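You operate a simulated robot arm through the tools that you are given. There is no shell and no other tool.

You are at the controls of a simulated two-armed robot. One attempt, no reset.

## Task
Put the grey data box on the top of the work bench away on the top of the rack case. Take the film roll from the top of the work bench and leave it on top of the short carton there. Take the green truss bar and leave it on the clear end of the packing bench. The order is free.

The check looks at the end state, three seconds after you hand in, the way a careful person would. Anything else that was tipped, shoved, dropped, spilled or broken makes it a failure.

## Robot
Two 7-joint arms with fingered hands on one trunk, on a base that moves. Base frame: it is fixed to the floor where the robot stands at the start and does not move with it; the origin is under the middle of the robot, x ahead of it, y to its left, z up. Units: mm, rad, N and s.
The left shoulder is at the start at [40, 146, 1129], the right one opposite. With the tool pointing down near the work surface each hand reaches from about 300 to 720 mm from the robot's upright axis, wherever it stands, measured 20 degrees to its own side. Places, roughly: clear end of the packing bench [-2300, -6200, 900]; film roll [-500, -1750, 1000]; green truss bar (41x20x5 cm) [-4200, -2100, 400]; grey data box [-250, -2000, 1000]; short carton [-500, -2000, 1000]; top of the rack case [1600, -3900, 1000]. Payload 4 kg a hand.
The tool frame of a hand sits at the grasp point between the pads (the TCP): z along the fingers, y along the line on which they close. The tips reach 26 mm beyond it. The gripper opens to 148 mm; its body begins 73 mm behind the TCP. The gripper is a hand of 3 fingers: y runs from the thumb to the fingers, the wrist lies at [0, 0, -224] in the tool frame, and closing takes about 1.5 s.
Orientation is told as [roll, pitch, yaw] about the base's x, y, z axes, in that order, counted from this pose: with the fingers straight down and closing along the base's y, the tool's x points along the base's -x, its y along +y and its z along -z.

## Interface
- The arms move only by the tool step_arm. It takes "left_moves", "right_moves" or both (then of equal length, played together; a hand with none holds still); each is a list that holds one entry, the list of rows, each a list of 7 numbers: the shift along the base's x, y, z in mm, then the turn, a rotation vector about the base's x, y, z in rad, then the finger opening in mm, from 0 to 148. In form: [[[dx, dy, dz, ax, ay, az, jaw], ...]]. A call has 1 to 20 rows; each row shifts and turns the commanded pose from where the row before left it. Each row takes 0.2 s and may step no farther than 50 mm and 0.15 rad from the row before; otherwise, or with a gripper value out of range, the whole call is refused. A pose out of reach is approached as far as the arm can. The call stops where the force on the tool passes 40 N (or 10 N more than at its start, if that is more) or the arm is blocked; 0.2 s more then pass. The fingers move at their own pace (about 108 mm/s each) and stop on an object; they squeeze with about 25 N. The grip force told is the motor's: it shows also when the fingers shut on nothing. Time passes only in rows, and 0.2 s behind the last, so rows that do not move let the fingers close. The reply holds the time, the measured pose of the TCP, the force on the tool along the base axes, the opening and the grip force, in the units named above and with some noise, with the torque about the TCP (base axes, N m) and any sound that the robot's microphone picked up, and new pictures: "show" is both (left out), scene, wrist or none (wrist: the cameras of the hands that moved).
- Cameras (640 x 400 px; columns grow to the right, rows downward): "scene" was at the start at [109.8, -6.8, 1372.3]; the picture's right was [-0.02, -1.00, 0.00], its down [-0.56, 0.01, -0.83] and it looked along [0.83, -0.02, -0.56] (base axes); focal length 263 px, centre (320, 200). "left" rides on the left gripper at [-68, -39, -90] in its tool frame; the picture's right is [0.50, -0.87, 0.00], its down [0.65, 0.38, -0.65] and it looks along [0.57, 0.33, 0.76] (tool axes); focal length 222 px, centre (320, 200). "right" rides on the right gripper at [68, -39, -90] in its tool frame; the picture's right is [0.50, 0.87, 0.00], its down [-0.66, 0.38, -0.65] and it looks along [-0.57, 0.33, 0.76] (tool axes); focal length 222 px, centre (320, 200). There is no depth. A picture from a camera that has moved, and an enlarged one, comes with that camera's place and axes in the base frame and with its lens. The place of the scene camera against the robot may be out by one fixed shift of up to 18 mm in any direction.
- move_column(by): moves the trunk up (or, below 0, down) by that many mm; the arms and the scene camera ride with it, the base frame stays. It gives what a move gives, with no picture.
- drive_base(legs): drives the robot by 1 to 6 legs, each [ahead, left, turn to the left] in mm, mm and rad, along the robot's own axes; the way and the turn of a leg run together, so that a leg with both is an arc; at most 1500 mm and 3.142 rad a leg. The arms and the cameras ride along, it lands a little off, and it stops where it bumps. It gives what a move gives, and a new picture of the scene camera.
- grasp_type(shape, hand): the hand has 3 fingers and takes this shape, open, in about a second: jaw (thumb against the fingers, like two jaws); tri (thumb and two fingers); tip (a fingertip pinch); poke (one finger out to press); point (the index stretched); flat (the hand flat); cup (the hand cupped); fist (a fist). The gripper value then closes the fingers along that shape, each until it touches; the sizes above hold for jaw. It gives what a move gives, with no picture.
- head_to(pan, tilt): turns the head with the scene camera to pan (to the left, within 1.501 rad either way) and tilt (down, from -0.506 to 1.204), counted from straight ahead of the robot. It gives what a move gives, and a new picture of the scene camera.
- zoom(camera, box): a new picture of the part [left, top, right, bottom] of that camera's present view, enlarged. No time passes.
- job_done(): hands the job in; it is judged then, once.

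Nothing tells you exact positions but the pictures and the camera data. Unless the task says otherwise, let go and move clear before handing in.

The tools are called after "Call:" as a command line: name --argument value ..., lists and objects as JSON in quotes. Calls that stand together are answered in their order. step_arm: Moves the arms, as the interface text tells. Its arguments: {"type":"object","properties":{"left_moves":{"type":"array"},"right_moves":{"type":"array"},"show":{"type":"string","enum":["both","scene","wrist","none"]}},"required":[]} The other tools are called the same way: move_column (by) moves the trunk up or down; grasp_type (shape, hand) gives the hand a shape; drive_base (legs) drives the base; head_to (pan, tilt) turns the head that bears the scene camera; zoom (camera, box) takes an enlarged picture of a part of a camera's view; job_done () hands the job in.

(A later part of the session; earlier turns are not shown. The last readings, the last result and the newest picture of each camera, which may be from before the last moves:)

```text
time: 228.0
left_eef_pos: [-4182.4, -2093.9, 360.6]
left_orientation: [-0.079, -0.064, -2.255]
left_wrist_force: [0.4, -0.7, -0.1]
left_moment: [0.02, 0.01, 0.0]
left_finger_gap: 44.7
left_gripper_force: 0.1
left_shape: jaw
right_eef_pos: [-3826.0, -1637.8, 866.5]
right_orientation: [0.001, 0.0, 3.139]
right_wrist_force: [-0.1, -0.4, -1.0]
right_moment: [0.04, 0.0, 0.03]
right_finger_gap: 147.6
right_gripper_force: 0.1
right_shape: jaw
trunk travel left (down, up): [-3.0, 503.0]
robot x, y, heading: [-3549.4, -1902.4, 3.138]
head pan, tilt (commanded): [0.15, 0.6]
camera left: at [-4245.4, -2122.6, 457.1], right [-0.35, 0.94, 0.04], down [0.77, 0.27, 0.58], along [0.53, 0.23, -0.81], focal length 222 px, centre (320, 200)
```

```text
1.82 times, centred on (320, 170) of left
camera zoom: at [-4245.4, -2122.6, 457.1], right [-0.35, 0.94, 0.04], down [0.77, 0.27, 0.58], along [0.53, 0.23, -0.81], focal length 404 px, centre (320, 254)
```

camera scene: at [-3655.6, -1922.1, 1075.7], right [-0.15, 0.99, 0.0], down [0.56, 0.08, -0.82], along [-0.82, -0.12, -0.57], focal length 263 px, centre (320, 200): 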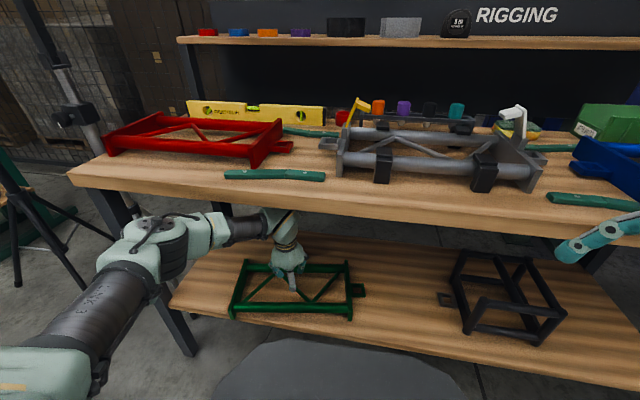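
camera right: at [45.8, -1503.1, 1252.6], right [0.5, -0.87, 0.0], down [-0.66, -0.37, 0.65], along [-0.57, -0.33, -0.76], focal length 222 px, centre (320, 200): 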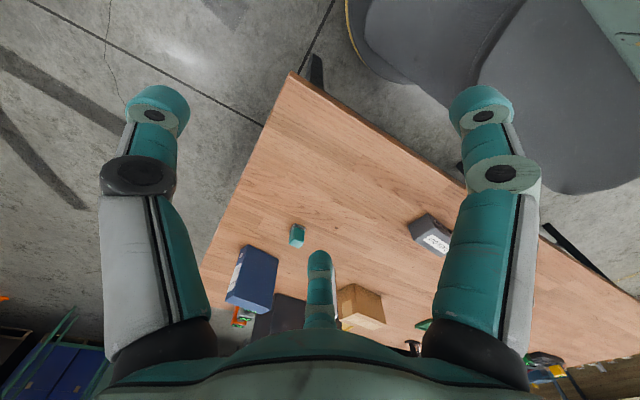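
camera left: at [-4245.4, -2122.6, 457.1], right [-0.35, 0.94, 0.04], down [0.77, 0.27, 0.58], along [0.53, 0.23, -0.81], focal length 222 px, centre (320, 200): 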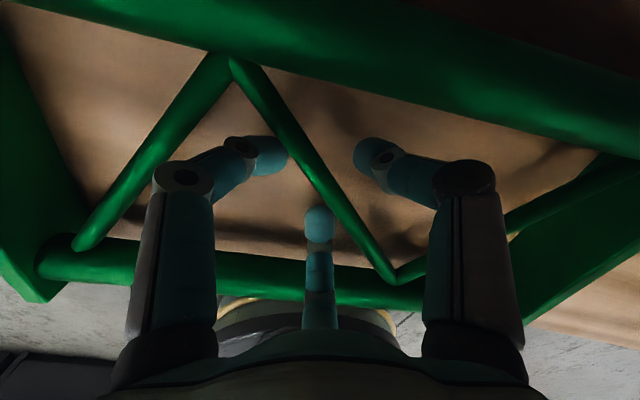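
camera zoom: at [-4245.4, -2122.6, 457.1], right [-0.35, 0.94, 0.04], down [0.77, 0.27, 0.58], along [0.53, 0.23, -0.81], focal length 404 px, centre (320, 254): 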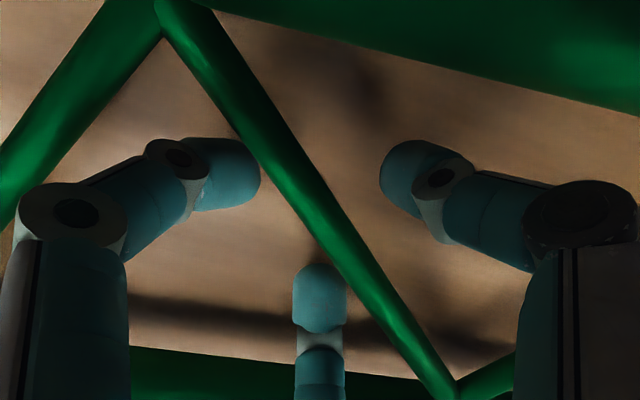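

Now the tips are clearly below the bar, which runs between them. Closing again.

Call:
step_arm --left_moves '[[[0, 0, 0, 0, 0, 0, 36], [0, 0, 0, 0, 0, 0, 30], [0, 0, 0, 0, 0, 0, 24], [0, 0, 0, 0, 0, 0, 18], [0, 0, 0, 0, 0, 0, 10], [0, 0, 0, 0, 0, 0, 4], [0, 0, 0, 0, 0, 0, 0], [0, 0, 0, 0, 0, 0, 0]]]' --show "wrist"

Call:
zoom --camera "left" --box '[200, 60, 440, 280]'

```text
time: 229.8
left_eef_pos: [-4182.9, -2094.6, 359.7]
left_orientation: [-0.076, -0.062, -2.256]
left_wrist_force: [-0.7, -0.1, 0.3]
left_moment: [0.0, -0.02, 0.07]
left_finger_gap: 0.0
left_gripper_force: 25.0
left_shape: jaw
right_eef_pos: [-3826.6, -1638.2, 865.7]
right_orientation: [0.002, 0.0, 3.139]
right_wrist_force: [0.6, -0.1, -0.6]
right_moment: [0.0, -0.01, -0.01]
right_finger_gap: 148.1
right_gripper_force: 0.0
right_shape: jaw
trunk travel left (down, up): [-3.0, 503.0]
robot x, y, heading: [-3546.8, -1903.6, 3.141]
head pan, tilt (commanded): [0.15, 0.6]
camera left: at [-4245.3, -2122.7, 456.0], right [-0.35, 0.94, 0.04], down [0.77, 0.27, 0.58], along [0.53, 0.23, -0.81], focal length 222 px, centre (320, 200)
```

left: 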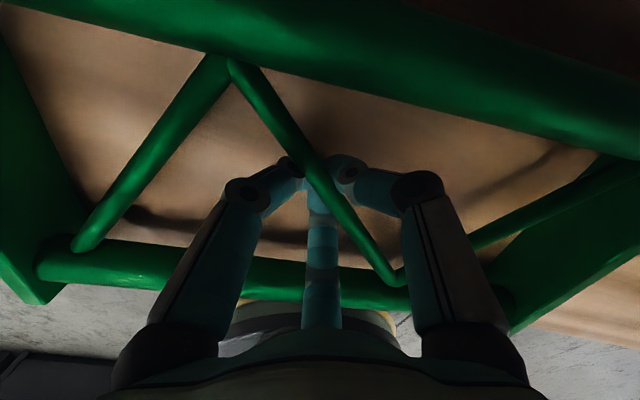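

```text
1.82 times, centred on (320, 170) of left
camera zoom: at [-4245.3, -2122.7, 456.0], right [-0.35, 0.94, 0.04], down [0.77, 0.27, 0.58], along [0.53, 0.23, -0.81], focal length 404 px, centre (320, 254)
```

zoom: 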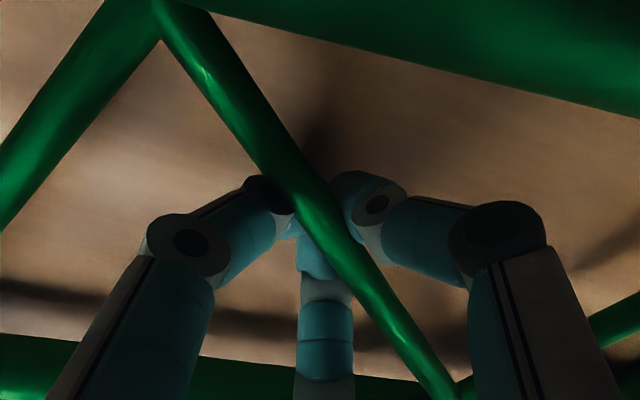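

The tips closed beneath the bar – a hook, but I want a firm clamp. I'll open, raise 11 mm to bar height and close once more.

Call:
step_arm --left_moves '[[[0, 0, 0, 0, 0, 0, 20], [0, 0, 0, 0, 0, 0, 44], [0, 0, 0, 0, 0, 0, 44], [1, -1, 5, 0, 0, 0, 44], [1, -1, 6, 0, 0, 0, 44], [0, 0, 0, 0, 0, 0, 36], [0, 0, 0, 0, 0, 0, 28], [0, 0, 0, 0, 0, 0, 22], [0, 0, 0, 0, 0, 0, 16], [0, 0, 0, 0, 0, 0, 10], [0, 0, 0, 0, 0, 0, 5], [0, 0, 0, 0, 0, 0, 5]]]' --show "wrist"

Call:
zoom --camera "left" --box '[200, 60, 440, 280]'

```text
time: 232.4
left_eef_pos: [-4180.2, -2096.1, 371.2]
left_orientation: [-0.077, -0.063, -2.255]
left_wrist_force: [-0.3, 0.5, -0.4]
left_moment: [0.04, 0.04, 0.01]
left_finger_gap: 11.4
left_gripper_force: 24.7
left_shape: jaw
right_eef_pos: [-3826.5, -1636.7, 867.5]
right_orientation: [0.002, 0.001, 3.138]
right_wrist_force: [0.2, 0.1, -0.1]
right_moment: [0.03, 0.0, 0.0]
right_finger_gap: 147.8
right_gripper_force: 0.1
right_shape: jaw
trunk travel left (down, up): [-3.0, 503.0]
robot x, y, heading: [-3549.3, -1904.7, 3.138]
head pan, tilt (commanded): [0.15, 0.6]
camera left: at [-4243.4, -2124.4, 467.4], right [-0.35, 0.94, 0.04], down [0.77, 0.27, 0.58], along [0.53, 0.23, -0.81], focal length 222 px, centre (320, 200)
```

left: 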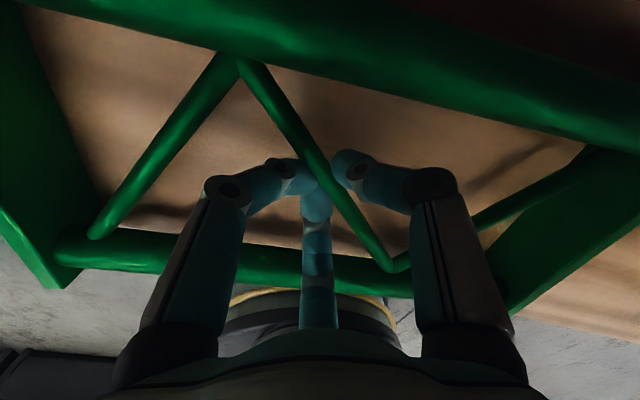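

```text
1.82 times, centred on (320, 170) of left
camera zoom: at [-4243.4, -2124.4, 467.4], right [-0.35, 0.94, 0.04], down [0.77, 0.27, 0.58], along [0.53, 0.23, -0.81], focal length 404 px, centre (320, 254)
```

zoom: 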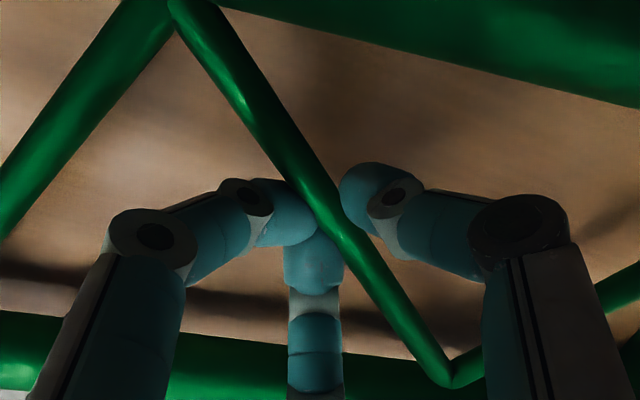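

The bar is now clamped (gap 11 mm, 25 N). Lifting 12 mm to check weight and balance.

Call:
step_arm --left_moves '[[[0, 0, 3, 0, 0, 0, 3], [0, 0, 3, 0, 0, 0, 3], [0, 0, 3, 0, 0, 0, 3], [0, 0, 3, 0, 0, 0, 3], [0, 0, 0, 0, 0, 0, 3]]]' --show "both"

Call:
zoom --camera "scene" --box '[180, 190, 400, 330]'

```text
time: 233.6
left_eef_pos: [-4180.4, -2097.3, 382.7]
left_orientation: [-0.077, -0.062, -2.254]
left_wrist_force: [0.3, -1.3, -6.2]
left_moment: [0.01, 0.05, -0.04]
left_finger_gap: 11.1
left_gripper_force: 25.4
left_shape: jaw
right_eef_pos: [-3827.1, -1637.9, 866.7]
right_orientation: [0.002, 0.0, 3.137]
right_wrist_force: [-0.2, 0.8, 0.1]
right_moment: [-0.01, -0.03, -0.01]
right_finger_gap: 147.9
right_gripper_force: 0.2
right_shape: jaw
trunk travel left (down, up): [-3.0, 503.0]
robot x, y, heading: [-3548.3, -1902.4, 3.137]
head pan, tilt (commanded): [0.15, 0.6]
camera scene: at [-3656.2, -1922.3, 1075.6], right [-0.15, 0.99, 0.0], down [0.56, 0.08, -0.82], along [-0.82, -0.12, -0.57], focal length 263 px, centre (320, 200)
camera left: at [-4243.4, -2124.6, 479.3], right [-0.35, 0.94, 0.04], down [0.77, 0.27, 0.58], along [0.53, 0.23, -0.81], focal length 222 px, centre (320, 200)
```

scene: 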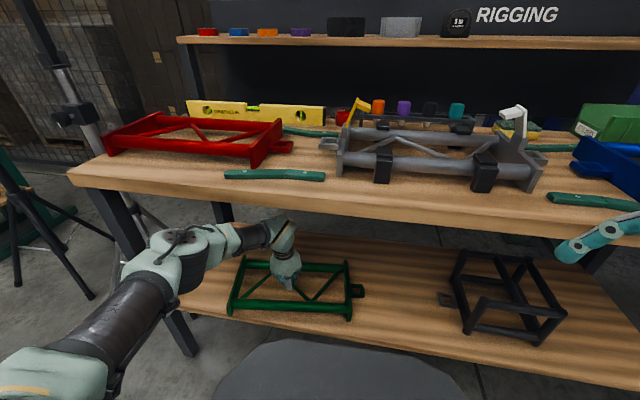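
left: 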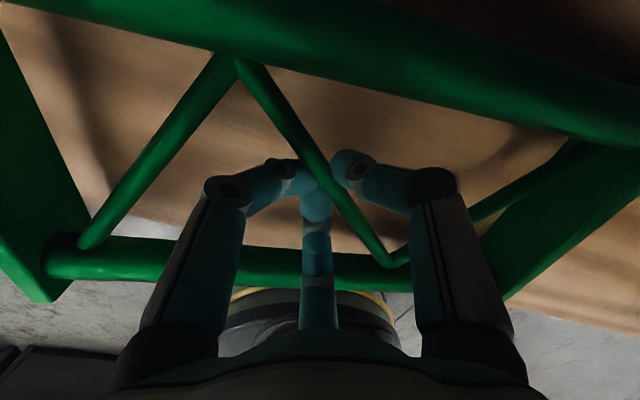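

```text
2.86 times, centred on (290, 260) of scene
camera zoom: at [-3656.2, -1922.3, 1075.6], right [-0.15, 0.99, 0.0], down [0.56, 0.08, -0.82], along [-0.82, -0.12, -0.57], focal length 752 px, centre (406, 29)
```

zoom: 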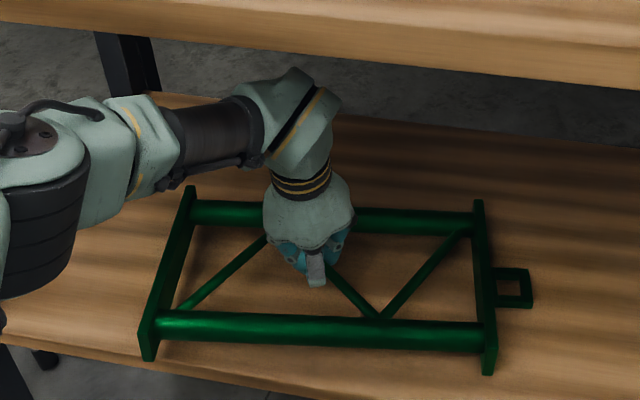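

About 6 N so far and the grip holds. Lifting another 15 mm.

Call:
step_arm --left_moves '[[[0, 0, 4, 0, 0, 0, 3], [0, 0, 4, 0, 0, 0, 3], [0, 0, 4, 0, 0, 0, 3], [0, 0, 4, 0, 0, 0, 3], [0, 0, 0, 0, 0, 0, 3]]]' --show "both"

Call:
zoom --camera "scene" --box '[180, 190, 400, 330]'

```text
time: 234.8
left_eef_pos: [-4181.6, -2096.2, 399.1]
left_orientation: [-0.079, -0.064, -2.255]
left_wrist_force: [-0.5, 0.3, -7.4]
left_moment: [-0.07, 0.02, 0.05]
left_finger_gap: 11.1
left_gripper_force: 25.8
left_shape: jaw
right_eef_pos: [-3827.3, -1638.0, 865.6]
right_orientation: [0.001, 0.0, 3.138]
right_wrist_force: [-0.3, -0.6, 0.0]
right_moment: [-0.01, 0.02, 0.03]
right_finger_gap: 147.8
right_gripper_force: 0.1
right_shape: jaw
trunk travel left (down, up): [-3.0, 503.0]
robot x, y, heading: [-3547.9, -1905.2, 3.139]
head pan, tilt (commanded): [0.15, 0.6]
camera scene: at [-3656.3, -1922.3, 1075.6], right [-0.15, 0.99, 0.0], down [0.56, 0.08, -0.82], along [-0.82, -0.12, -0.57], focal length 263 px, centre (320, 200)
camera left: at [-4244.0, -2124.6, 495.6], right [-0.35, 0.94, 0.04], down [0.77, 0.27, 0.58], along [0.53, 0.23, -0.81], focal length 222 px, centre (320, 200)
```

scene: 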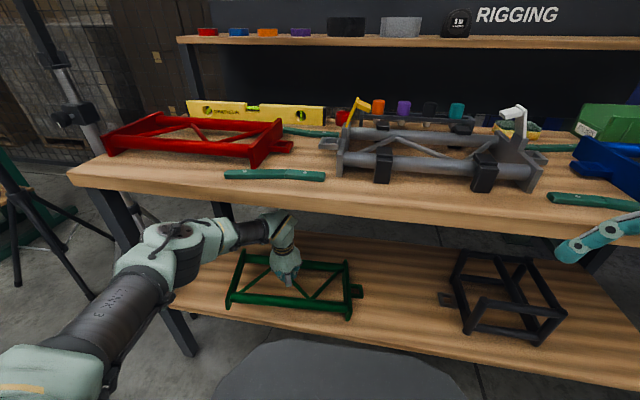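
left: 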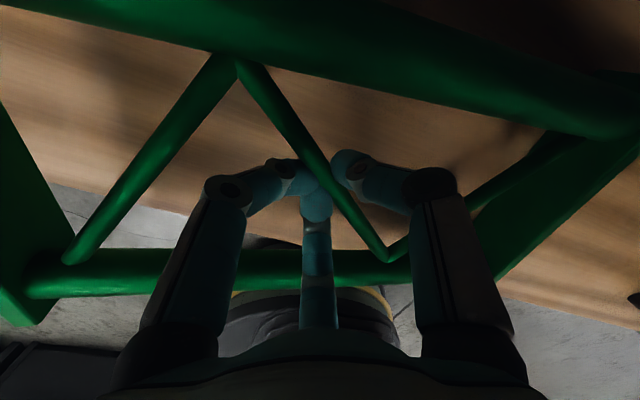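

```text
2.86 times, centred on (290, 260) of scene
camera zoom: at [-3656.3, -1922.3, 1075.6], right [-0.15, 0.99, 0.0], down [0.56, 0.08, -0.82], along [-0.82, -0.12, -0.57], focal length 752 px, centre (406, 29)
```

zoom: 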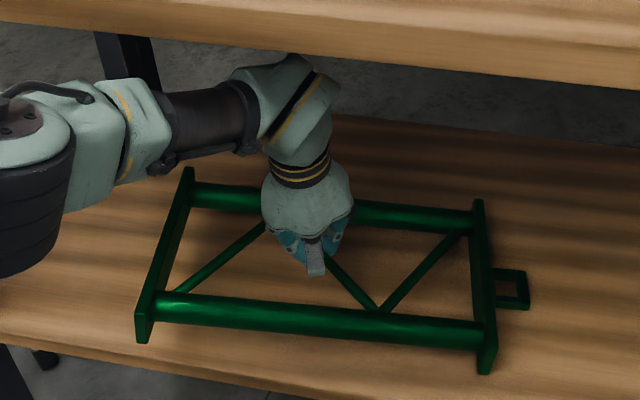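

The left end has risen but the right end (with its bracket) may still rest on the shelf. I'll lift a bit more to see whether the right end comes up.

Call:
step_arm --left_moves '[[[0, 0, 4, 0, 0, 0, 0], [0, 0, 4, 0, 0, 0, 0], [0, 0, 4, 0, 0, 0, 0], [0, 0, 0, 0, 0, 0, 0]]]' --show "both"

Call:
zoom --camera "scene" --box '[180, 190, 400, 330]'

```text
time: 235.8
left_eef_pos: [-4181.0, -2097.2, 409.2]
left_orientation: [-0.079, -0.061, -2.253]
left_wrist_force: [-0.5, 0.5, -6.7]
left_moment: [-0.07, 0.04, -0.04]
left_finger_gap: 11.2
left_gripper_force: 25.2
left_shape: jaw
right_eef_pos: [-3826.0, -1636.6, 866.2]
right_orientation: [0.002, 0.0, 3.137]
right_wrist_force: [-0.5, -0.7, 0.3]
right_moment: [0.0, 0.03, 0.02]
right_finger_gap: 147.8
right_gripper_force: 0.1
right_shape: jaw
trunk travel left (down, up): [-3.0, 503.0]
robot x, y, heading: [-3550.6, -1903.4, 3.138]
head pan, tilt (commanded): [0.15, 0.6]
camera scene: at [-3656.3, -1922.3, 1075.6], right [-0.15, 0.99, 0.0], down [0.56, 0.08, -0.82], along [-0.82, -0.12, -0.57], focal length 263 px, centre (320, 200)
camera left: at [-4243.9, -2125.0, 507.3], right [-0.35, 0.94, 0.04], down [0.77, 0.27, 0.58], along [0.53, 0.23, -0.81], focal length 222 px, centre (320, 200)
```

scene: 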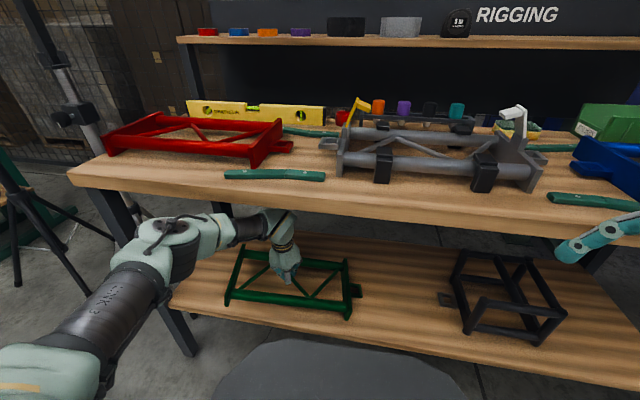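
left: 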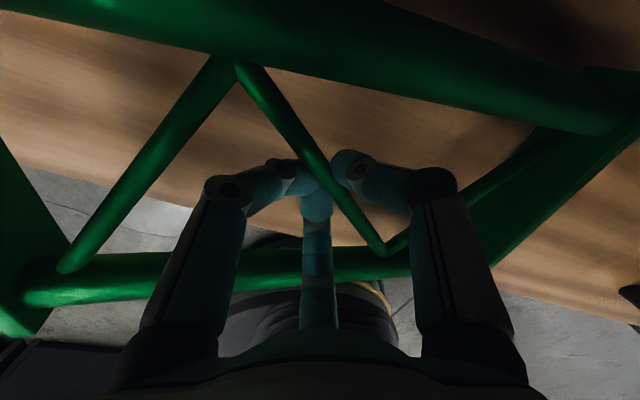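

```text
2.86 times, centred on (290, 260) of scene
camera zoom: at [-3656.3, -1922.3, 1075.6], right [-0.15, 0.99, 0.0], down [0.56, 0.08, -0.82], along [-0.82, -0.12, -0.57], focal length 752 px, centre (406, 29)
```

zoom: 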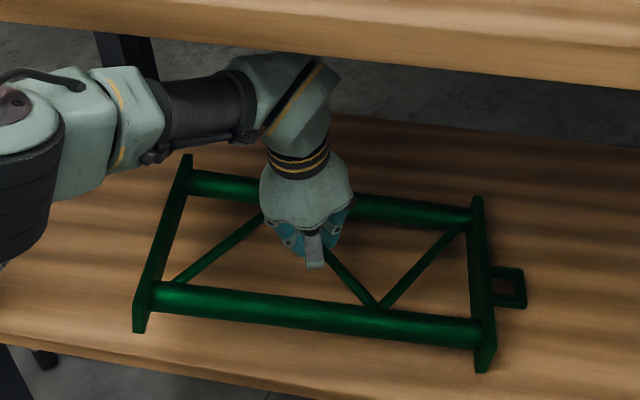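

The truss pivots in a one-hand grip because its centre of mass is a little to the right (weight ≈ 8–9 N). I'll lower it, drag it about 100 mm out toward the shelf edge while gripped, and then use both hands. First lowering.

Call:
step_arm --left_moves '[[[0, 0, -6, 0, 0, 0, 0], [0, 0, -6, 0, 0, 0, 0], [0, 0, -6, 0, 0, 0, 0], [0, 0, -6, 0, 0, 0, 0], [0, 0, -4, 0, 0, 0, 0], [0, 0, -3, 0, 0, 0, 0]]]' --show "none"

Call:
drive_base --legs '[[-100, 0, 0]]'

Call:
zoom --camera "left" --box '[0, 0, 640, 400]'

```text
time: 237.2
left_eef_pos: [-4179.7, -2095.7, 379.2]
left_orientation: [-0.078, -0.062, -2.255]
left_wrist_force: [0.6, 0.1, -6.5]
left_moment: [0.06, 0.02, 0.0]
left_finger_gap: 11.0
left_gripper_force: 25.0
left_shape: jaw
right_eef_pos: [-3827.1, -1638.0, 866.1]
right_orientation: [0.003, -0.002, 3.139]
right_wrist_force: [1.5, -0.2, 0.3]
right_moment: [-0.02, 0.0, 0.04]
right_finger_gap: 147.9
right_gripper_force: 0.0
right_shape: jaw
trunk travel left (down, up): [-3.0, 503.0]
robot x, y, heading: [-3549.8, -1903.3, 3.135]
head pan, tilt (commanded): [0.15, 0.6]
```

```text
time: 238.4
left_eef_pos: [-4080.5, -2097.1, 380.3]
left_orientation: [-0.079, -0.062, -2.254]
left_wrist_force: [-0.3, -0.2, -6.8]
left_moment: [0.01, 0.08, 0.02]
left_finger_gap: 11.4
left_gripper_force: 24.9
left_shape: jaw
right_eef_pos: [-3726.0, -1638.5, 867.8]
right_orientation: [0.003, -0.003, 3.138]
right_wrist_force: [0.1, 0.2, -0.1]
right_moment: [0.01, 0.03, 0.02]
right_finger_gap: 148.0
right_gripper_force: 0.0
right_shape: jaw
trunk travel left (down, up): [-3.0, 503.0]
robot x, y, heading: [-3449.0, -1904.4, 3.139]
head pan, tilt (commanded): [0.15, 0.6]
camera scene: at [-3555.3, -1922.6, 1075.7], right [-0.15, 0.99, 0.0], down [0.56, 0.08, -0.83], along [-0.82, -0.12, -0.56], focal length 263 px, centre (320, 200)
```

scene: 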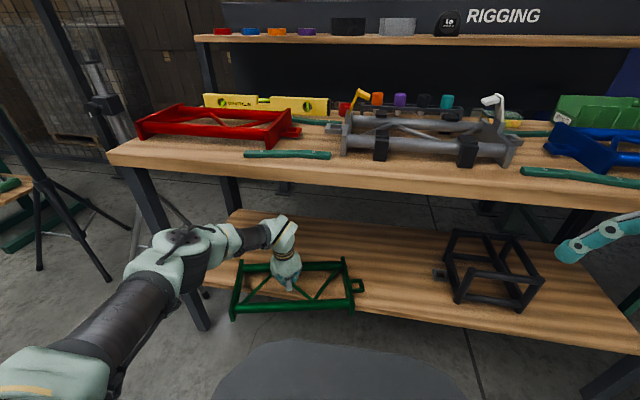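

```text
1.00 times, centred on (320, 200) of left (not enlarged: the box is as wide or as high as the picture)
camera zoom: at [-4143.5, -2124.8, 477.3], right [-0.35, 0.94, 0.04], down [0.77, 0.27, 0.58], along [0.53, 0.23, -0.81], focal length 222 px, centre (320, 200)
```

zoom: 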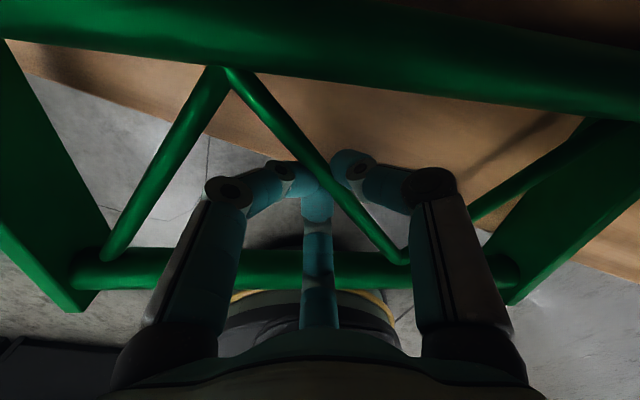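

Dragged out nicely. Now I'll set it down, open the left hand and rise above it.

Call:
step_arm --left_moves '[[[0, 0, -4, 0, 0, 0, 0], [0, 0, -4, 0, 0, 0, 0], [0, 0, -3, 0, 0, 0, 0], [0, 0, 0, 0, 0, 0, 0]]]' --show "none"

```text
time: 239.4
left_eef_pos: [-4081.9, -2097.4, 370.4]
left_orientation: [-0.082, -0.064, -2.253]
left_wrist_force: [0.1, -0.9, 2.0]
left_moment: [0.05, 0.03, 0.05]
left_finger_gap: 11.3
left_gripper_force: 25.4
left_shape: jaw
right_eef_pos: [-3726.4, -1638.3, 867.2]
right_orientation: [0.002, -0.002, 3.14]
right_wrist_force: [-0.4, 0.2, 0.2]
right_moment: [-0.04, 0.0, 0.01]
right_finger_gap: 147.9
right_gripper_force: 0.0
right_shape: jaw
trunk travel left (down, up): [-3.0, 503.0]
robot x, y, heading: [-3450.2, -1902.4, 3.141]
head pan, tilt (commanded): [0.15, 0.6]
```

Call:
step_arm --left_moves '[[[0, 0, 0, 0, 0, 0, 20], [0, 0, 0, 0, 0, 0, 44], [0, 0, 0, 0, 0, 0, 44], [0, 0, 12, 0, 0, 0, 44], [0, 0, 16, 0, 0, 0, 44], [0, 0, 18, 0, 0, 0, 44], [0, 0, 18, 0, 0, 0, 44]]]' --show "wrist"

Call:
drive_base --legs '[[50, 60, 0]]'

```text
time: 241.0
left_eef_pos: [-4080.3, -2096.4, 433.3]
left_orientation: [-0.079, -0.062, -2.253]
left_wrist_force: [1.0, -0.1, -0.1]
left_moment: [0.01, 0.02, 0.0]
left_finger_gap: 43.6
left_gripper_force: 0.2
left_shape: jaw
right_eef_pos: [-3726.3, -1637.5, 865.5]
right_orientation: [0.002, 0.0, 3.138]
right_wrist_force: [0.0, 0.8, 0.0]
right_moment: [-0.02, 0.01, -0.02]
right_finger_gap: 148.0
right_gripper_force: 0.1
right_shape: jaw
trunk travel left (down, up): [-3.0, 503.0]
robot x, y, heading: [-3451.5, -1904.7, 3.143]
head pan, tilt (commanded): [0.15, 0.6]
camera left: at [-4143.6, -2124.4, 530.4], right [-0.35, 0.94, 0.04], down [0.77, 0.27, 0.58], along [0.53, 0.23, -0.81], focal length 222 px, centre (320, 200)
```

left: 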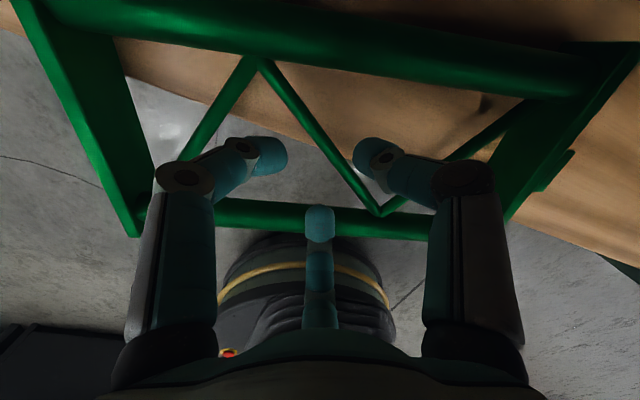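

```text
time: 242.0
left_eef_pos: [-4131.7, -2155.7, 432.3]
left_orientation: [-0.08, -0.061, -2.256]
left_wrist_force: [0.0, -0.2, -0.8]
left_moment: [-0.01, -0.01, 0.01]
left_finger_gap: 43.6
left_gripper_force: 0.1
left_shape: jaw
right_eef_pos: [-3776.9, -1698.7, 868.1]
right_orientation: [0.002, 0.001, 3.139]
right_wrist_force: [-0.3, 1.1, -0.5]
right_moment: [0.03, -0.03, -0.03]
right_finger_gap: 148.0
right_gripper_force: 0.2
right_shape: jaw
trunk travel left (down, up): [-3.0, 503.0]
robot x, y, heading: [-3500.4, -1964.5, 3.139]
head pan, tilt (commanded): [0.15, 0.6]
camera scene: at [-3607.0, -1983.1, 1075.6], right [-0.15, 0.99, 0.0], down [0.56, 0.08, -0.82], along [-0.82, -0.12, -0.57], focal length 263 px, centre (320, 200)
```

scene: 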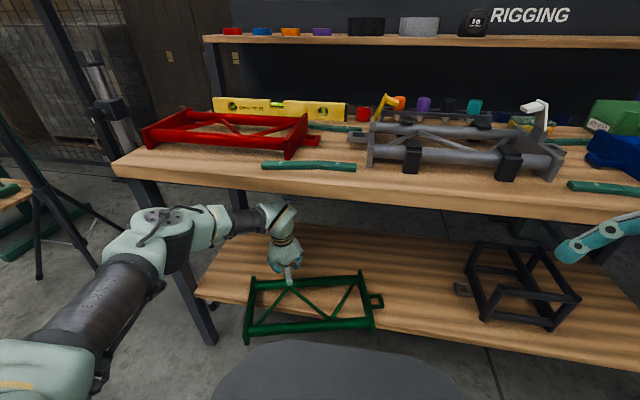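

Call:
zoom --camera "scene" --box '[230, 250, 400, 350]'

Call:
zoom --camera "left" --box '[200, 0, 640, 275]'

```text
3.76 times, centred on (315, 300) of scene
camera zoom: at [-3607.0, -1983.1, 1075.6], right [-0.15, 0.99, 0.0], down [0.56, 0.08, -0.82], along [-0.82, -0.12, -0.57], focal length 990 px, centre (339, -176)
```

zoom: 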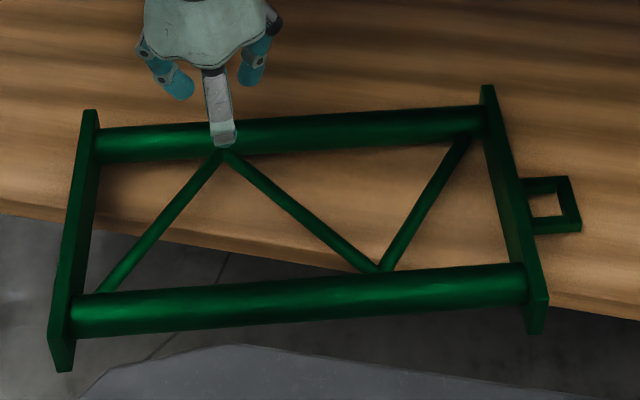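

```text
1.45 times, centred on (420, 138) of left
camera zoom: at [-4194.5, -2184.5, 529.2], right [-0.35, 0.94, 0.04], down [0.77, 0.27, 0.58], along [0.53, 0.23, -0.81], focal length 323 px, centre (174, 291)
```

zoom: 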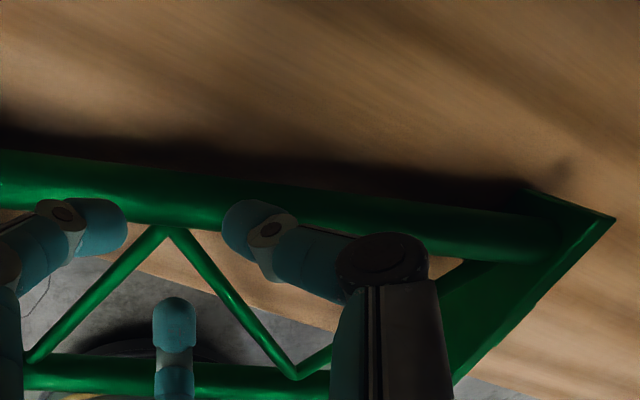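

I now see all three diagonals. With both hands near their natural yaw I can clamp the left diagonal (mid ≈ (-4050, -2180)) and the right diagonal (mid ≈ (-4095, -1980)), with the centre of mass right between. I'll shift the base left 60 mm and bring both hands into place above.

Call:
drive_base --legs '[[0, 60, 0]]'

Call:
step_arm --left_moves '[[[7, 4, 1, -0.0132, 0, -0.1319, 44], [7, 4, 1, -0.0132, 0, -0.1319, 44], [7, 4, 1, -0.0132, 0, -0.1319, 44], [7, 4, 1, -0.0132, 0, -0.1319, 44], [7, 4, 0, -0.0132, 0, -0.1319, 44], [7, 4, 0, -0.0132, 0, -0.1319, 44], [7, 4, 0, -0.0132, 0, -0.1319, 44], [7, 4, 0, -0.0132, 0, -0.1319, 44], [7, 4, 0, -0.0132, 0, -0.1319, 44], [7, 4, 0, -0.0132, 0, -0.1319, 44], [0, 0, 0, 0, 0, 0, 44], [0, 0, 0, 0, 0, 0, 44], [0, 0, 0, 0, 0, 0, 44]]]' --right_moves '[[[-5, -8, -32, 0, 0.008, 0, 44], [-5, -8, -32, 0, 0.008, 0, 44], [-5, -8, -32, 0, 0.008, 0, 44], [-5, -8, -32, 0, 0.008, 0, 44], [-5, -8, -32, 0, 0.008, 0, 44], [-5, -8, -32, 0, 0.008, 0, 44], [-5, -8, -32, 0, 0.008, 0, 44], [-5, -8, -32, 0, 0.008, 0, 44], [-5, -8, -32, 0, 0.008, 0, 44], [-5, -8, -32, 0, 0.008, 0, 44], [-5, -8, -32, 0, 0.008, 0, 44], [-5, -8, -32, 0, 0.008, 0, 44], [-5, -8, -32, 0, 0.008, 0, 44]]]' --show "both"

```text
time: 243.0
left_eef_pos: [-4132.0, -2218.0, 432.1]
left_orientation: [-0.079, -0.06, -2.254]
left_wrist_force: [-0.2, 0.3, 0.5]
left_moment: [0.02, -0.01, -0.01]
left_finger_gap: 43.6
left_gripper_force: 0.1
left_shape: jaw
right_eef_pos: [-3776.3, -1758.0, 866.7]
right_orientation: [-0.001, 0.001, 3.137]
right_wrist_force: [0.3, 0.8, -0.1]
right_moment: [0.02, -0.01, 0.01]
right_finger_gap: 147.9
right_gripper_force: 0.1
right_shape: jaw
trunk travel left (down, up): [-3.0, 503.0]
robot x, y, heading: [-3501.9, -2021.2, 3.136]
head pan, tilt (commanded): [0.15, 0.6]
camera scene: at [-3606.5, -2043.5, 1075.7], right [-0.15, 0.99, 0.0], down [0.56, 0.08, -0.82], along [-0.82, -0.12, -0.57], focal length 263 px, centre (320, 200)
```

scene: 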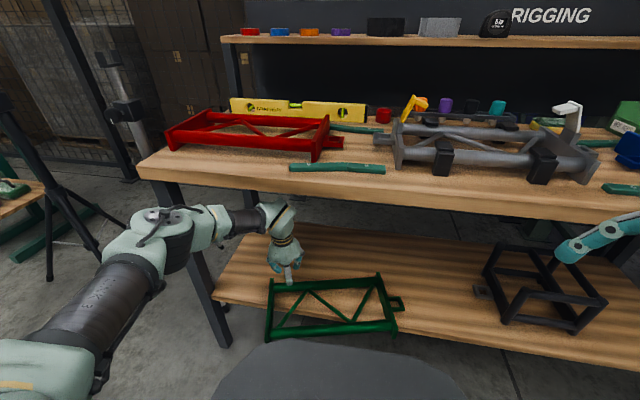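

```text
time: 245.8
left_eef_pos: [-4060.6, -2176.4, 437.0]
left_orientation: [0.043, -0.089, 2.696]
left_wrist_force: [-1.0, 0.0, -0.1]
left_moment: [0.0, 0.03, 0.02]
left_finger_gap: 43.6
left_gripper_force: 0.1
left_shape: jaw
right_eef_pos: [-3847.8, -1862.6, 452.1]
right_orientation: [0.002, -0.103, 3.137]
right_wrist_force: [0.0, -0.8, 0.2]
right_moment: [0.01, -0.01, 0.04]
right_finger_gap: 44.6
right_gripper_force: 0.0
right_shape: jaw
right hand out of reach, approached as far as the arm can: row 6
trunk travel left (down, up): [-3.0, 503.0]
robot x, y, heading: [-3498.8, -2020.6, 3.139]
head pan, tilt (commanded): [0.15, 0.6]
camera scene: at [-3606.6, -2042.3, 1075.7], right [-0.15, 0.99, 0.0], down [0.56, 0.08, -0.82], along [-0.82, -0.12, -0.57], focal length 263 px, centre (320, 200)
camera right: at [-3770.6, -1823.3, 535.1], right [0.49, -0.87, -0.05], down [-0.58, -0.37, 0.72], along [-0.64, -0.33, -0.69], focal length 222 px, centre (320, 200)
camera left: at [-4096.1, -2112.8, 530.9], right [0.82, 0.57, -0.08], down [0.49, -0.62, 0.61], along [0.3, -0.54, -0.79], focal length 222 px, centre (320, 200)
```

scene: 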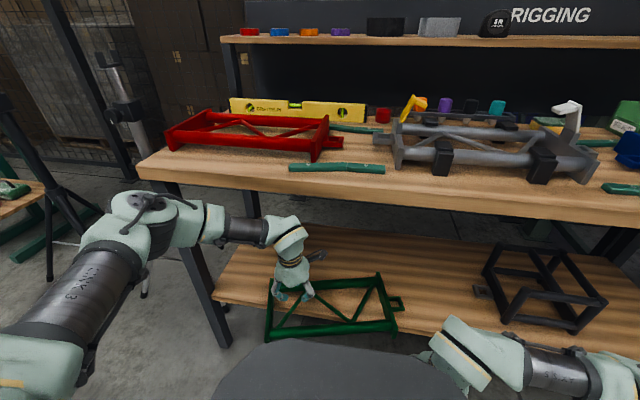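
right: 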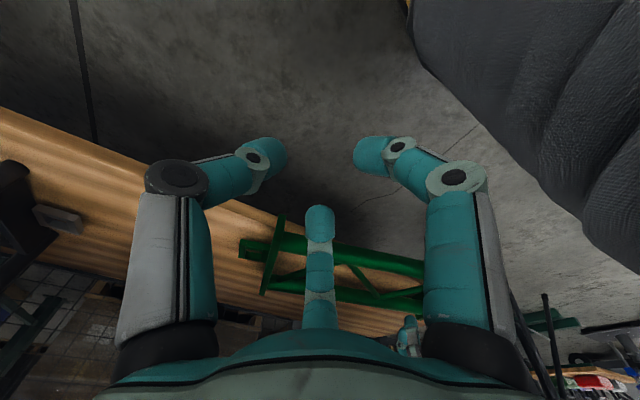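
left: 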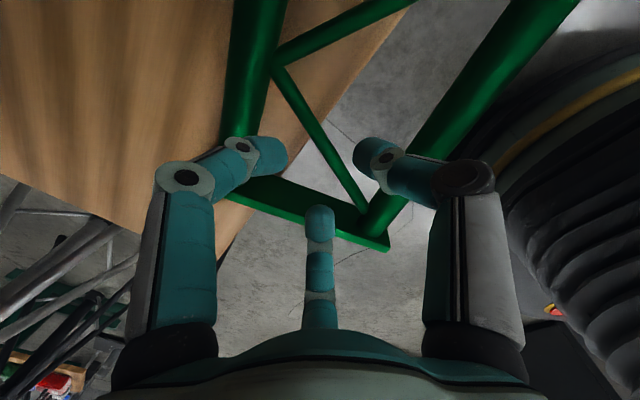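

The left hand is well placed above its diagonal. Now the right hand goes forward over the right diagonal, turning slightly; the left makes a small correction.

Call:
step_arm --left_moves '[[[-2, -2, 0, 0, 0, 0, 44], [-2, -2, 0, 0, 0, 0, 44], [-2, -2, 0, 0, 0, 0, 44], [-2, -2, 0, 0, 0, 0, 44], [-2, -1.4, 0, 0, 0, 0, 44], [0, 0, 0, 0, 0, 0, 44], [0, 0, 0, 0, 0, 0, 44], [0, 0, 0, 0, 0, 0, 44], [0, 0, 0, 0, 0, 0, 44], [0, 0, 0, 0, 0, 0, 44]]]' --right_moves '[[[-24, -11, -1, -0.0044, 0, -0.0438, 44], [-24, -11, -1, -0.0044, 0, -0.0438, 44], [-24, -11, -1, -0.0044, 0, -0.0438, 44], [-24, -11, -1, -0.0044, 0, -0.0438, 44], [-24, -11, -1, -0.0044, 0, -0.0438, 44], [-24, -11, -1, -0.0044, 0, -0.0438, 44], [-24, -11, -1, -0.0044, 0, -0.0438, 44], [-24, -11, -1, -0.0044, 0, -0.0438, 44], [-24, -11, -1, -0.0044, 0, -0.0438, 44], [-24, -11, -1, -0.0044, 0, -0.0438, 44]]]' --show "both"

```text
time: 248.0
left_eef_pos: [-4070.8, -2186.5, 436.6]
left_orientation: [0.043, -0.088, 2.698]
left_wrist_force: [-0.1, 0.1, -0.7]
left_moment: [0.02, 0.0, 0.0]
left_finger_gap: 43.6
left_gripper_force: 0.1
left_shape: jaw
right_eef_pos: [-4086.5, -1972.2, 441.4]
right_orientation: [0.044, -0.094, 2.695]
right_wrist_force: [-0.5, 0.8, -0.7]
right_moment: [-0.02, 0.01, 0.04]
right_finger_gap: 44.0
right_gripper_force: 0.0
right_shape: jaw
trunk travel left (down, up): [-3.0, 503.0]
robot x, y, heading: [-3500.3, -2024.9, 3.14]
head pan, tilt (commanded): [0.15, 0.6]
camera scene: at [-3606.6, -2042.5, 1075.7], right [-0.15, 0.99, 0.0], down [0.56, 0.08, -0.82], along [-0.82, -0.12, -0.57], focal length 263 px, centre (320, 200)
camera right: at [-4000.0, -1966.1, 523.9], right [0.08, -1.0, -0.01], down [-0.68, -0.06, 0.73], along [-0.73, -0.05, -0.68], focal length 222 px, centre (320, 200)
camera left: at [-4106.0, -2122.3, 530.8], right [0.82, 0.57, -0.08], down [0.49, -0.62, 0.61], along [0.3, -0.54, -0.79], focal length 222 px, centre (320, 200)
```

scene: 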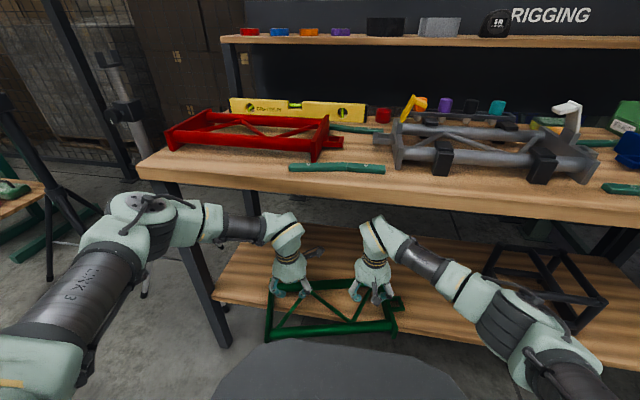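
right: 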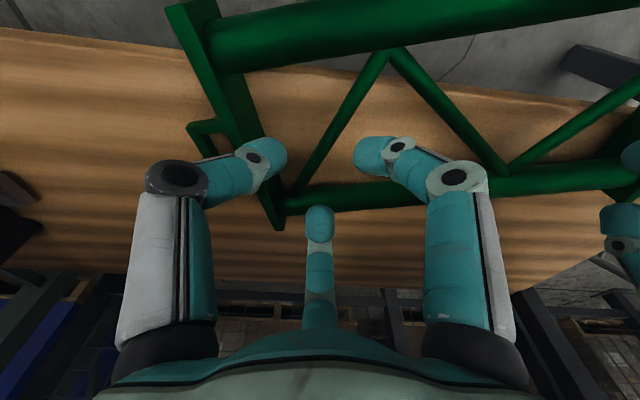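
left: 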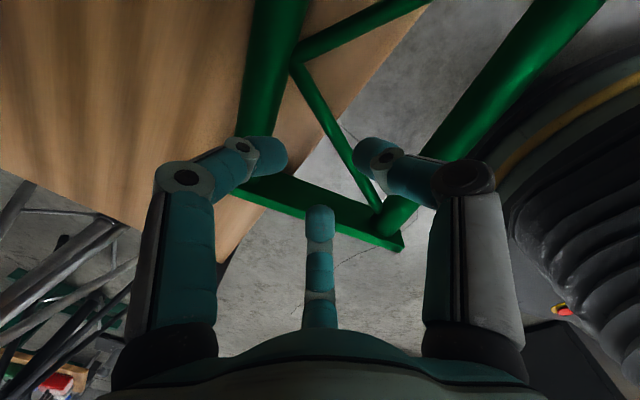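

Both hands hover above their diagonals; the wrist views give right-diagonal mid (-4094, -1979). I'll correct the right hand by (-12, -12) mm and lower both to grip height together.

Call:
step_arm --left_moves '[[[0, 0, 0, 0, 0, 0, 44], [0, 0, 0, 0, 0, 0, 44], [0, 0, -12, 0, 0, 0, 44], [0, 0, -12, 0, 0, 0, 44], [0, 0, -12, 0, 0, 0, 44], [0, 0, -10, 0, 0, 0, 44], [0, 0, 0, 0, 0, 0, 44]]]' --right_moves '[[[-6, -6, 0, 0, 0, 0, 44], [-6, -6.4, 0, 0, 0, 0, 44], [0, 0, -13, 0, 0, 0, 44], [0, 0, -13, 0, 0, 0, 44], [0, 0, -13, 0, 0, 0, 44], [0, 0, -12, 0, 0, 0, 44], [0, 0, 0, 0, 0, 0, 44]]]' --show "both"

```text
time: 249.6
left_eef_pos: [-4070.9, -2185.5, 390.1]
left_orientation: [0.041, -0.092, 2.699]
left_wrist_force: [0.0, 0.4, -1.1]
left_moment: [0.03, 0.03, 0.02]
left_finger_gap: 43.4
left_gripper_force: 0.0
left_shape: jaw
right_eef_pos: [-4098.3, -1984.1, 391.7]
right_orientation: [0.045, -0.097, 2.695]
right_wrist_force: [-0.5, 0.6, 0.0]
right_moment: [0.01, 0.01, -0.03]
right_finger_gap: 44.5
right_gripper_force: 0.0
right_shape: jaw
trunk travel left (down, up): [-3.0, 503.0]
robot x, y, heading: [-3501.7, -2028.0, 3.137]
head pan, tilt (commanded): [0.15, 0.6]
camera scene: at [-3606.5, -2042.3, 1075.7], right [-0.15, 0.99, 0.0], down [0.56, 0.08, -0.82], along [-0.82, -0.12, -0.57], focal length 263 px, centre (320, 200)
camera right: at [-4012.3, -1978.4, 473.1], right [0.08, -1.0, -0.01], down [-0.68, -0.06, 0.73], along [-0.73, -0.05, -0.68], focal length 222 px, centre (320, 200)
camera left: at [-4106.3, -2122.0, 484.8], right [0.82, 0.57, -0.08], down [0.49, -0.62, 0.61], along [0.3, -0.54, -0.79], focal length 222 px, centre (320, 200)
```

scene: 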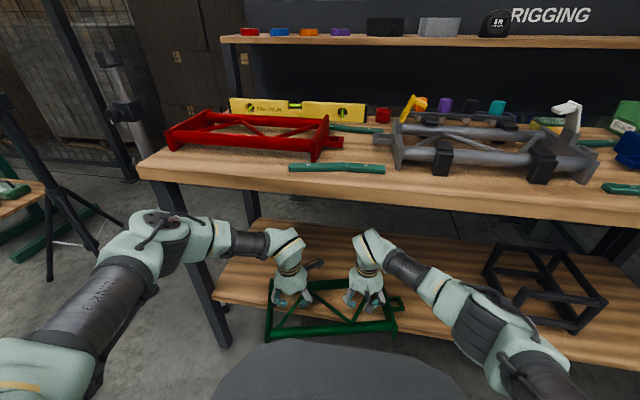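
right: 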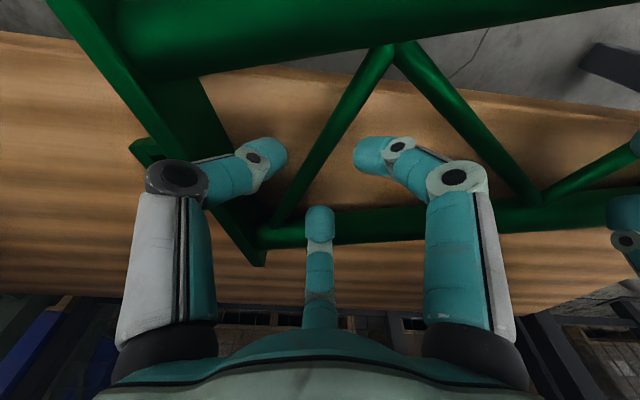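
left: 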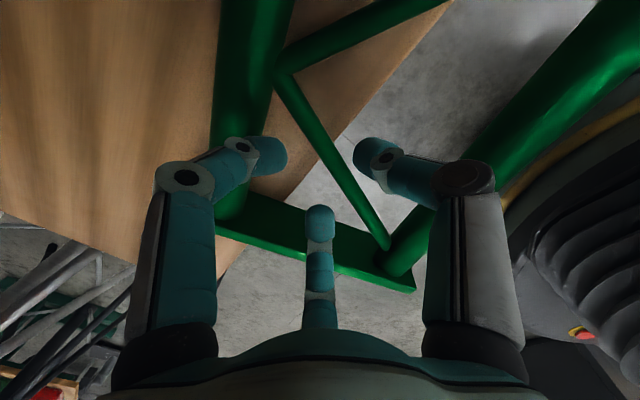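

Both bars lie between thumb and fingers of each hand. Lowering the last 19–20 mm.

Call:
step_arm --left_moves '[[[0, 0, -7, 0, 0, 0, 44], [0, 0, -7, 0, 0, 0, 44], [0, 0, -5, 0, 0, 0, 44], [0, 0, 0, 0, 0, 0, 44]]]' --right_moves '[[[0, 0, -7, 0, 0, 0, 44], [0, 0, -7, 0, 0, 0, 44], [0, 0, -6.5, 0, 0, 0, 44], [0, 0, 0, 0, 0, 0, 44]]]' --show "wrist"

```text
time: 250.6
left_eef_pos: [-4071.9, -2184.5, 372.6]
left_orientation: [0.042, -0.089, 2.699]
left_wrist_force: [0.6, 0.2, -0.4]
left_moment: [0.0, -0.01, 0.03]
left_finger_gap: 43.5
left_gripper_force: 0.0
left_shape: jaw
right_eef_pos: [-4098.0, -1983.3, 370.5]
right_orientation: [0.045, -0.094, 2.696]
right_wrist_force: [0.4, 1.2, 1.0]
right_moment: [0.01, 0.02, -0.01]
right_finger_gap: 44.5
right_gripper_force: 0.0
right_shape: jaw
trunk travel left (down, up): [-3.0, 503.0]
robot x, y, heading: [-3503.4, -2021.5, 3.132]
head pan, tilt (commanded): [0.15, 0.6]
camera right: at [-4012.2, -1978.4, 452.3], right [0.08, -1.0, -0.01], down [-0.68, -0.06, 0.73], along [-0.73, -0.05, -0.68], focal length 222 px, centre (320, 200)
camera left: at [-4106.1, -2121.9, 466.0], right [0.82, 0.57, -0.08], down [0.49, -0.62, 0.61], along [0.3, -0.54, -0.79], focal length 222 px, centre (320, 200)
```

right: 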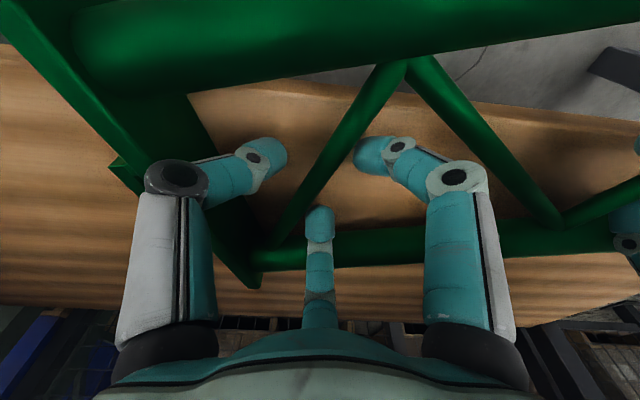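
left: 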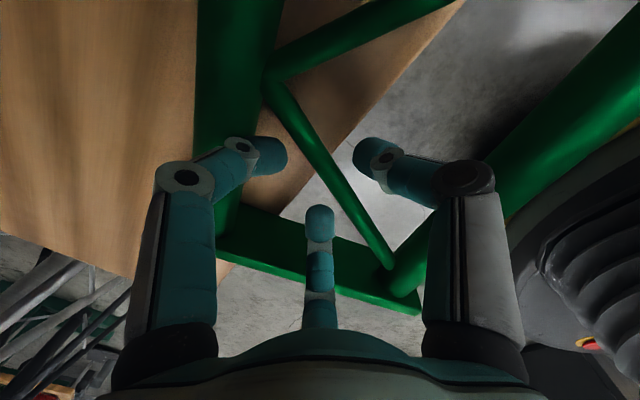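

Both are set. Closing both hands together.

Call:
step_arm --left_moves '[[[0, 0, 0, 0, 0, 0, 36], [0, 0, 0, 0, 0, 0, 28], [0, 0, 0, 0, 0, 0, 22], [0, 0, 0, 0, 0, 0, 16], [0, 0, 0, 0, 0, 0, 10], [0, 0, 0, 0, 0, 0, 4], [0, 0, 0, 0, 0, 0, 3], [0, 0, 0, 0, 0, 0, 3]]]' --right_moves '[[[0, 0, 0, 0, 0, 0, 36], [0, 0, 0, 0, 0, 0, 28], [0, 0, 0, 0, 0, 0, 22], [0, 0, 0, 0, 0, 0, 16], [0, 0, 0, 0, 0, 0, 10], [0, 0, 0, 0, 0, 0, 4], [0, 0, 0, 0, 0, 0, 3], [0, 0, 0, 0, 0, 0, 3]]]' --show "wrist"

```text
time: 252.4
left_eef_pos: [-4070.9, -2185.6, 372.0]
left_orientation: [0.039, -0.09, 2.698]
left_wrist_force: [-1.2, 3.1, -0.6]
left_moment: [0.07, 0.02, 0.02]
left_finger_gap: 8.0
left_gripper_force: 25.2
left_shape: jaw
right_eef_pos: [-4098.9, -1984.5, 370.1]
right_orientation: [0.044, -0.097, 2.695]
right_wrist_force: [2.3, -3.8, 1.2]
right_moment: [0.03, -0.05, 0.0]
right_finger_gap: 10.3
right_gripper_force: 25.1
right_shape: jaw
trunk travel left (down, up): [-3.0, 503.0]
robot x, y, heading: [-3497.0, -2024.5, 3.142]
head pan, tilt (commanded): [0.15, 0.6]
camera right: at [-4012.3, -1978.7, 452.1], right [0.08, -1.0, -0.01], down [-0.68, -0.06, 0.73], along [-0.73, -0.05, -0.68], focal length 222 px, centre (320, 200)
camera left: at [-4106.2, -2122.0, 465.5], right [0.82, 0.57, -0.08], down [0.49, -0.62, 0.61], along [0.3, -0.54, -0.79], focal length 222 px, centre (320, 200)
```

right: 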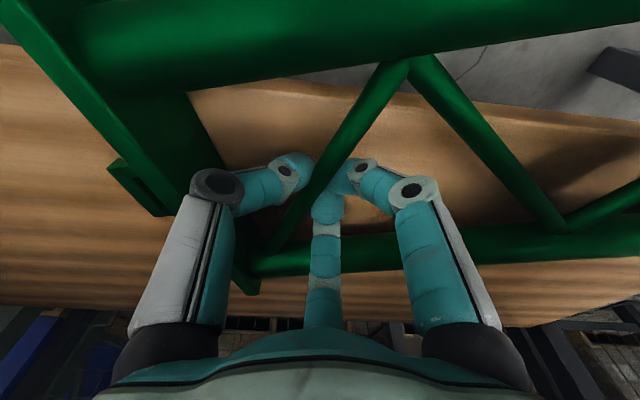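
left: 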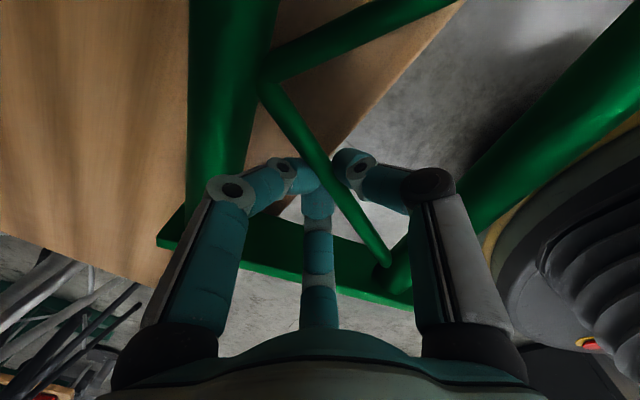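

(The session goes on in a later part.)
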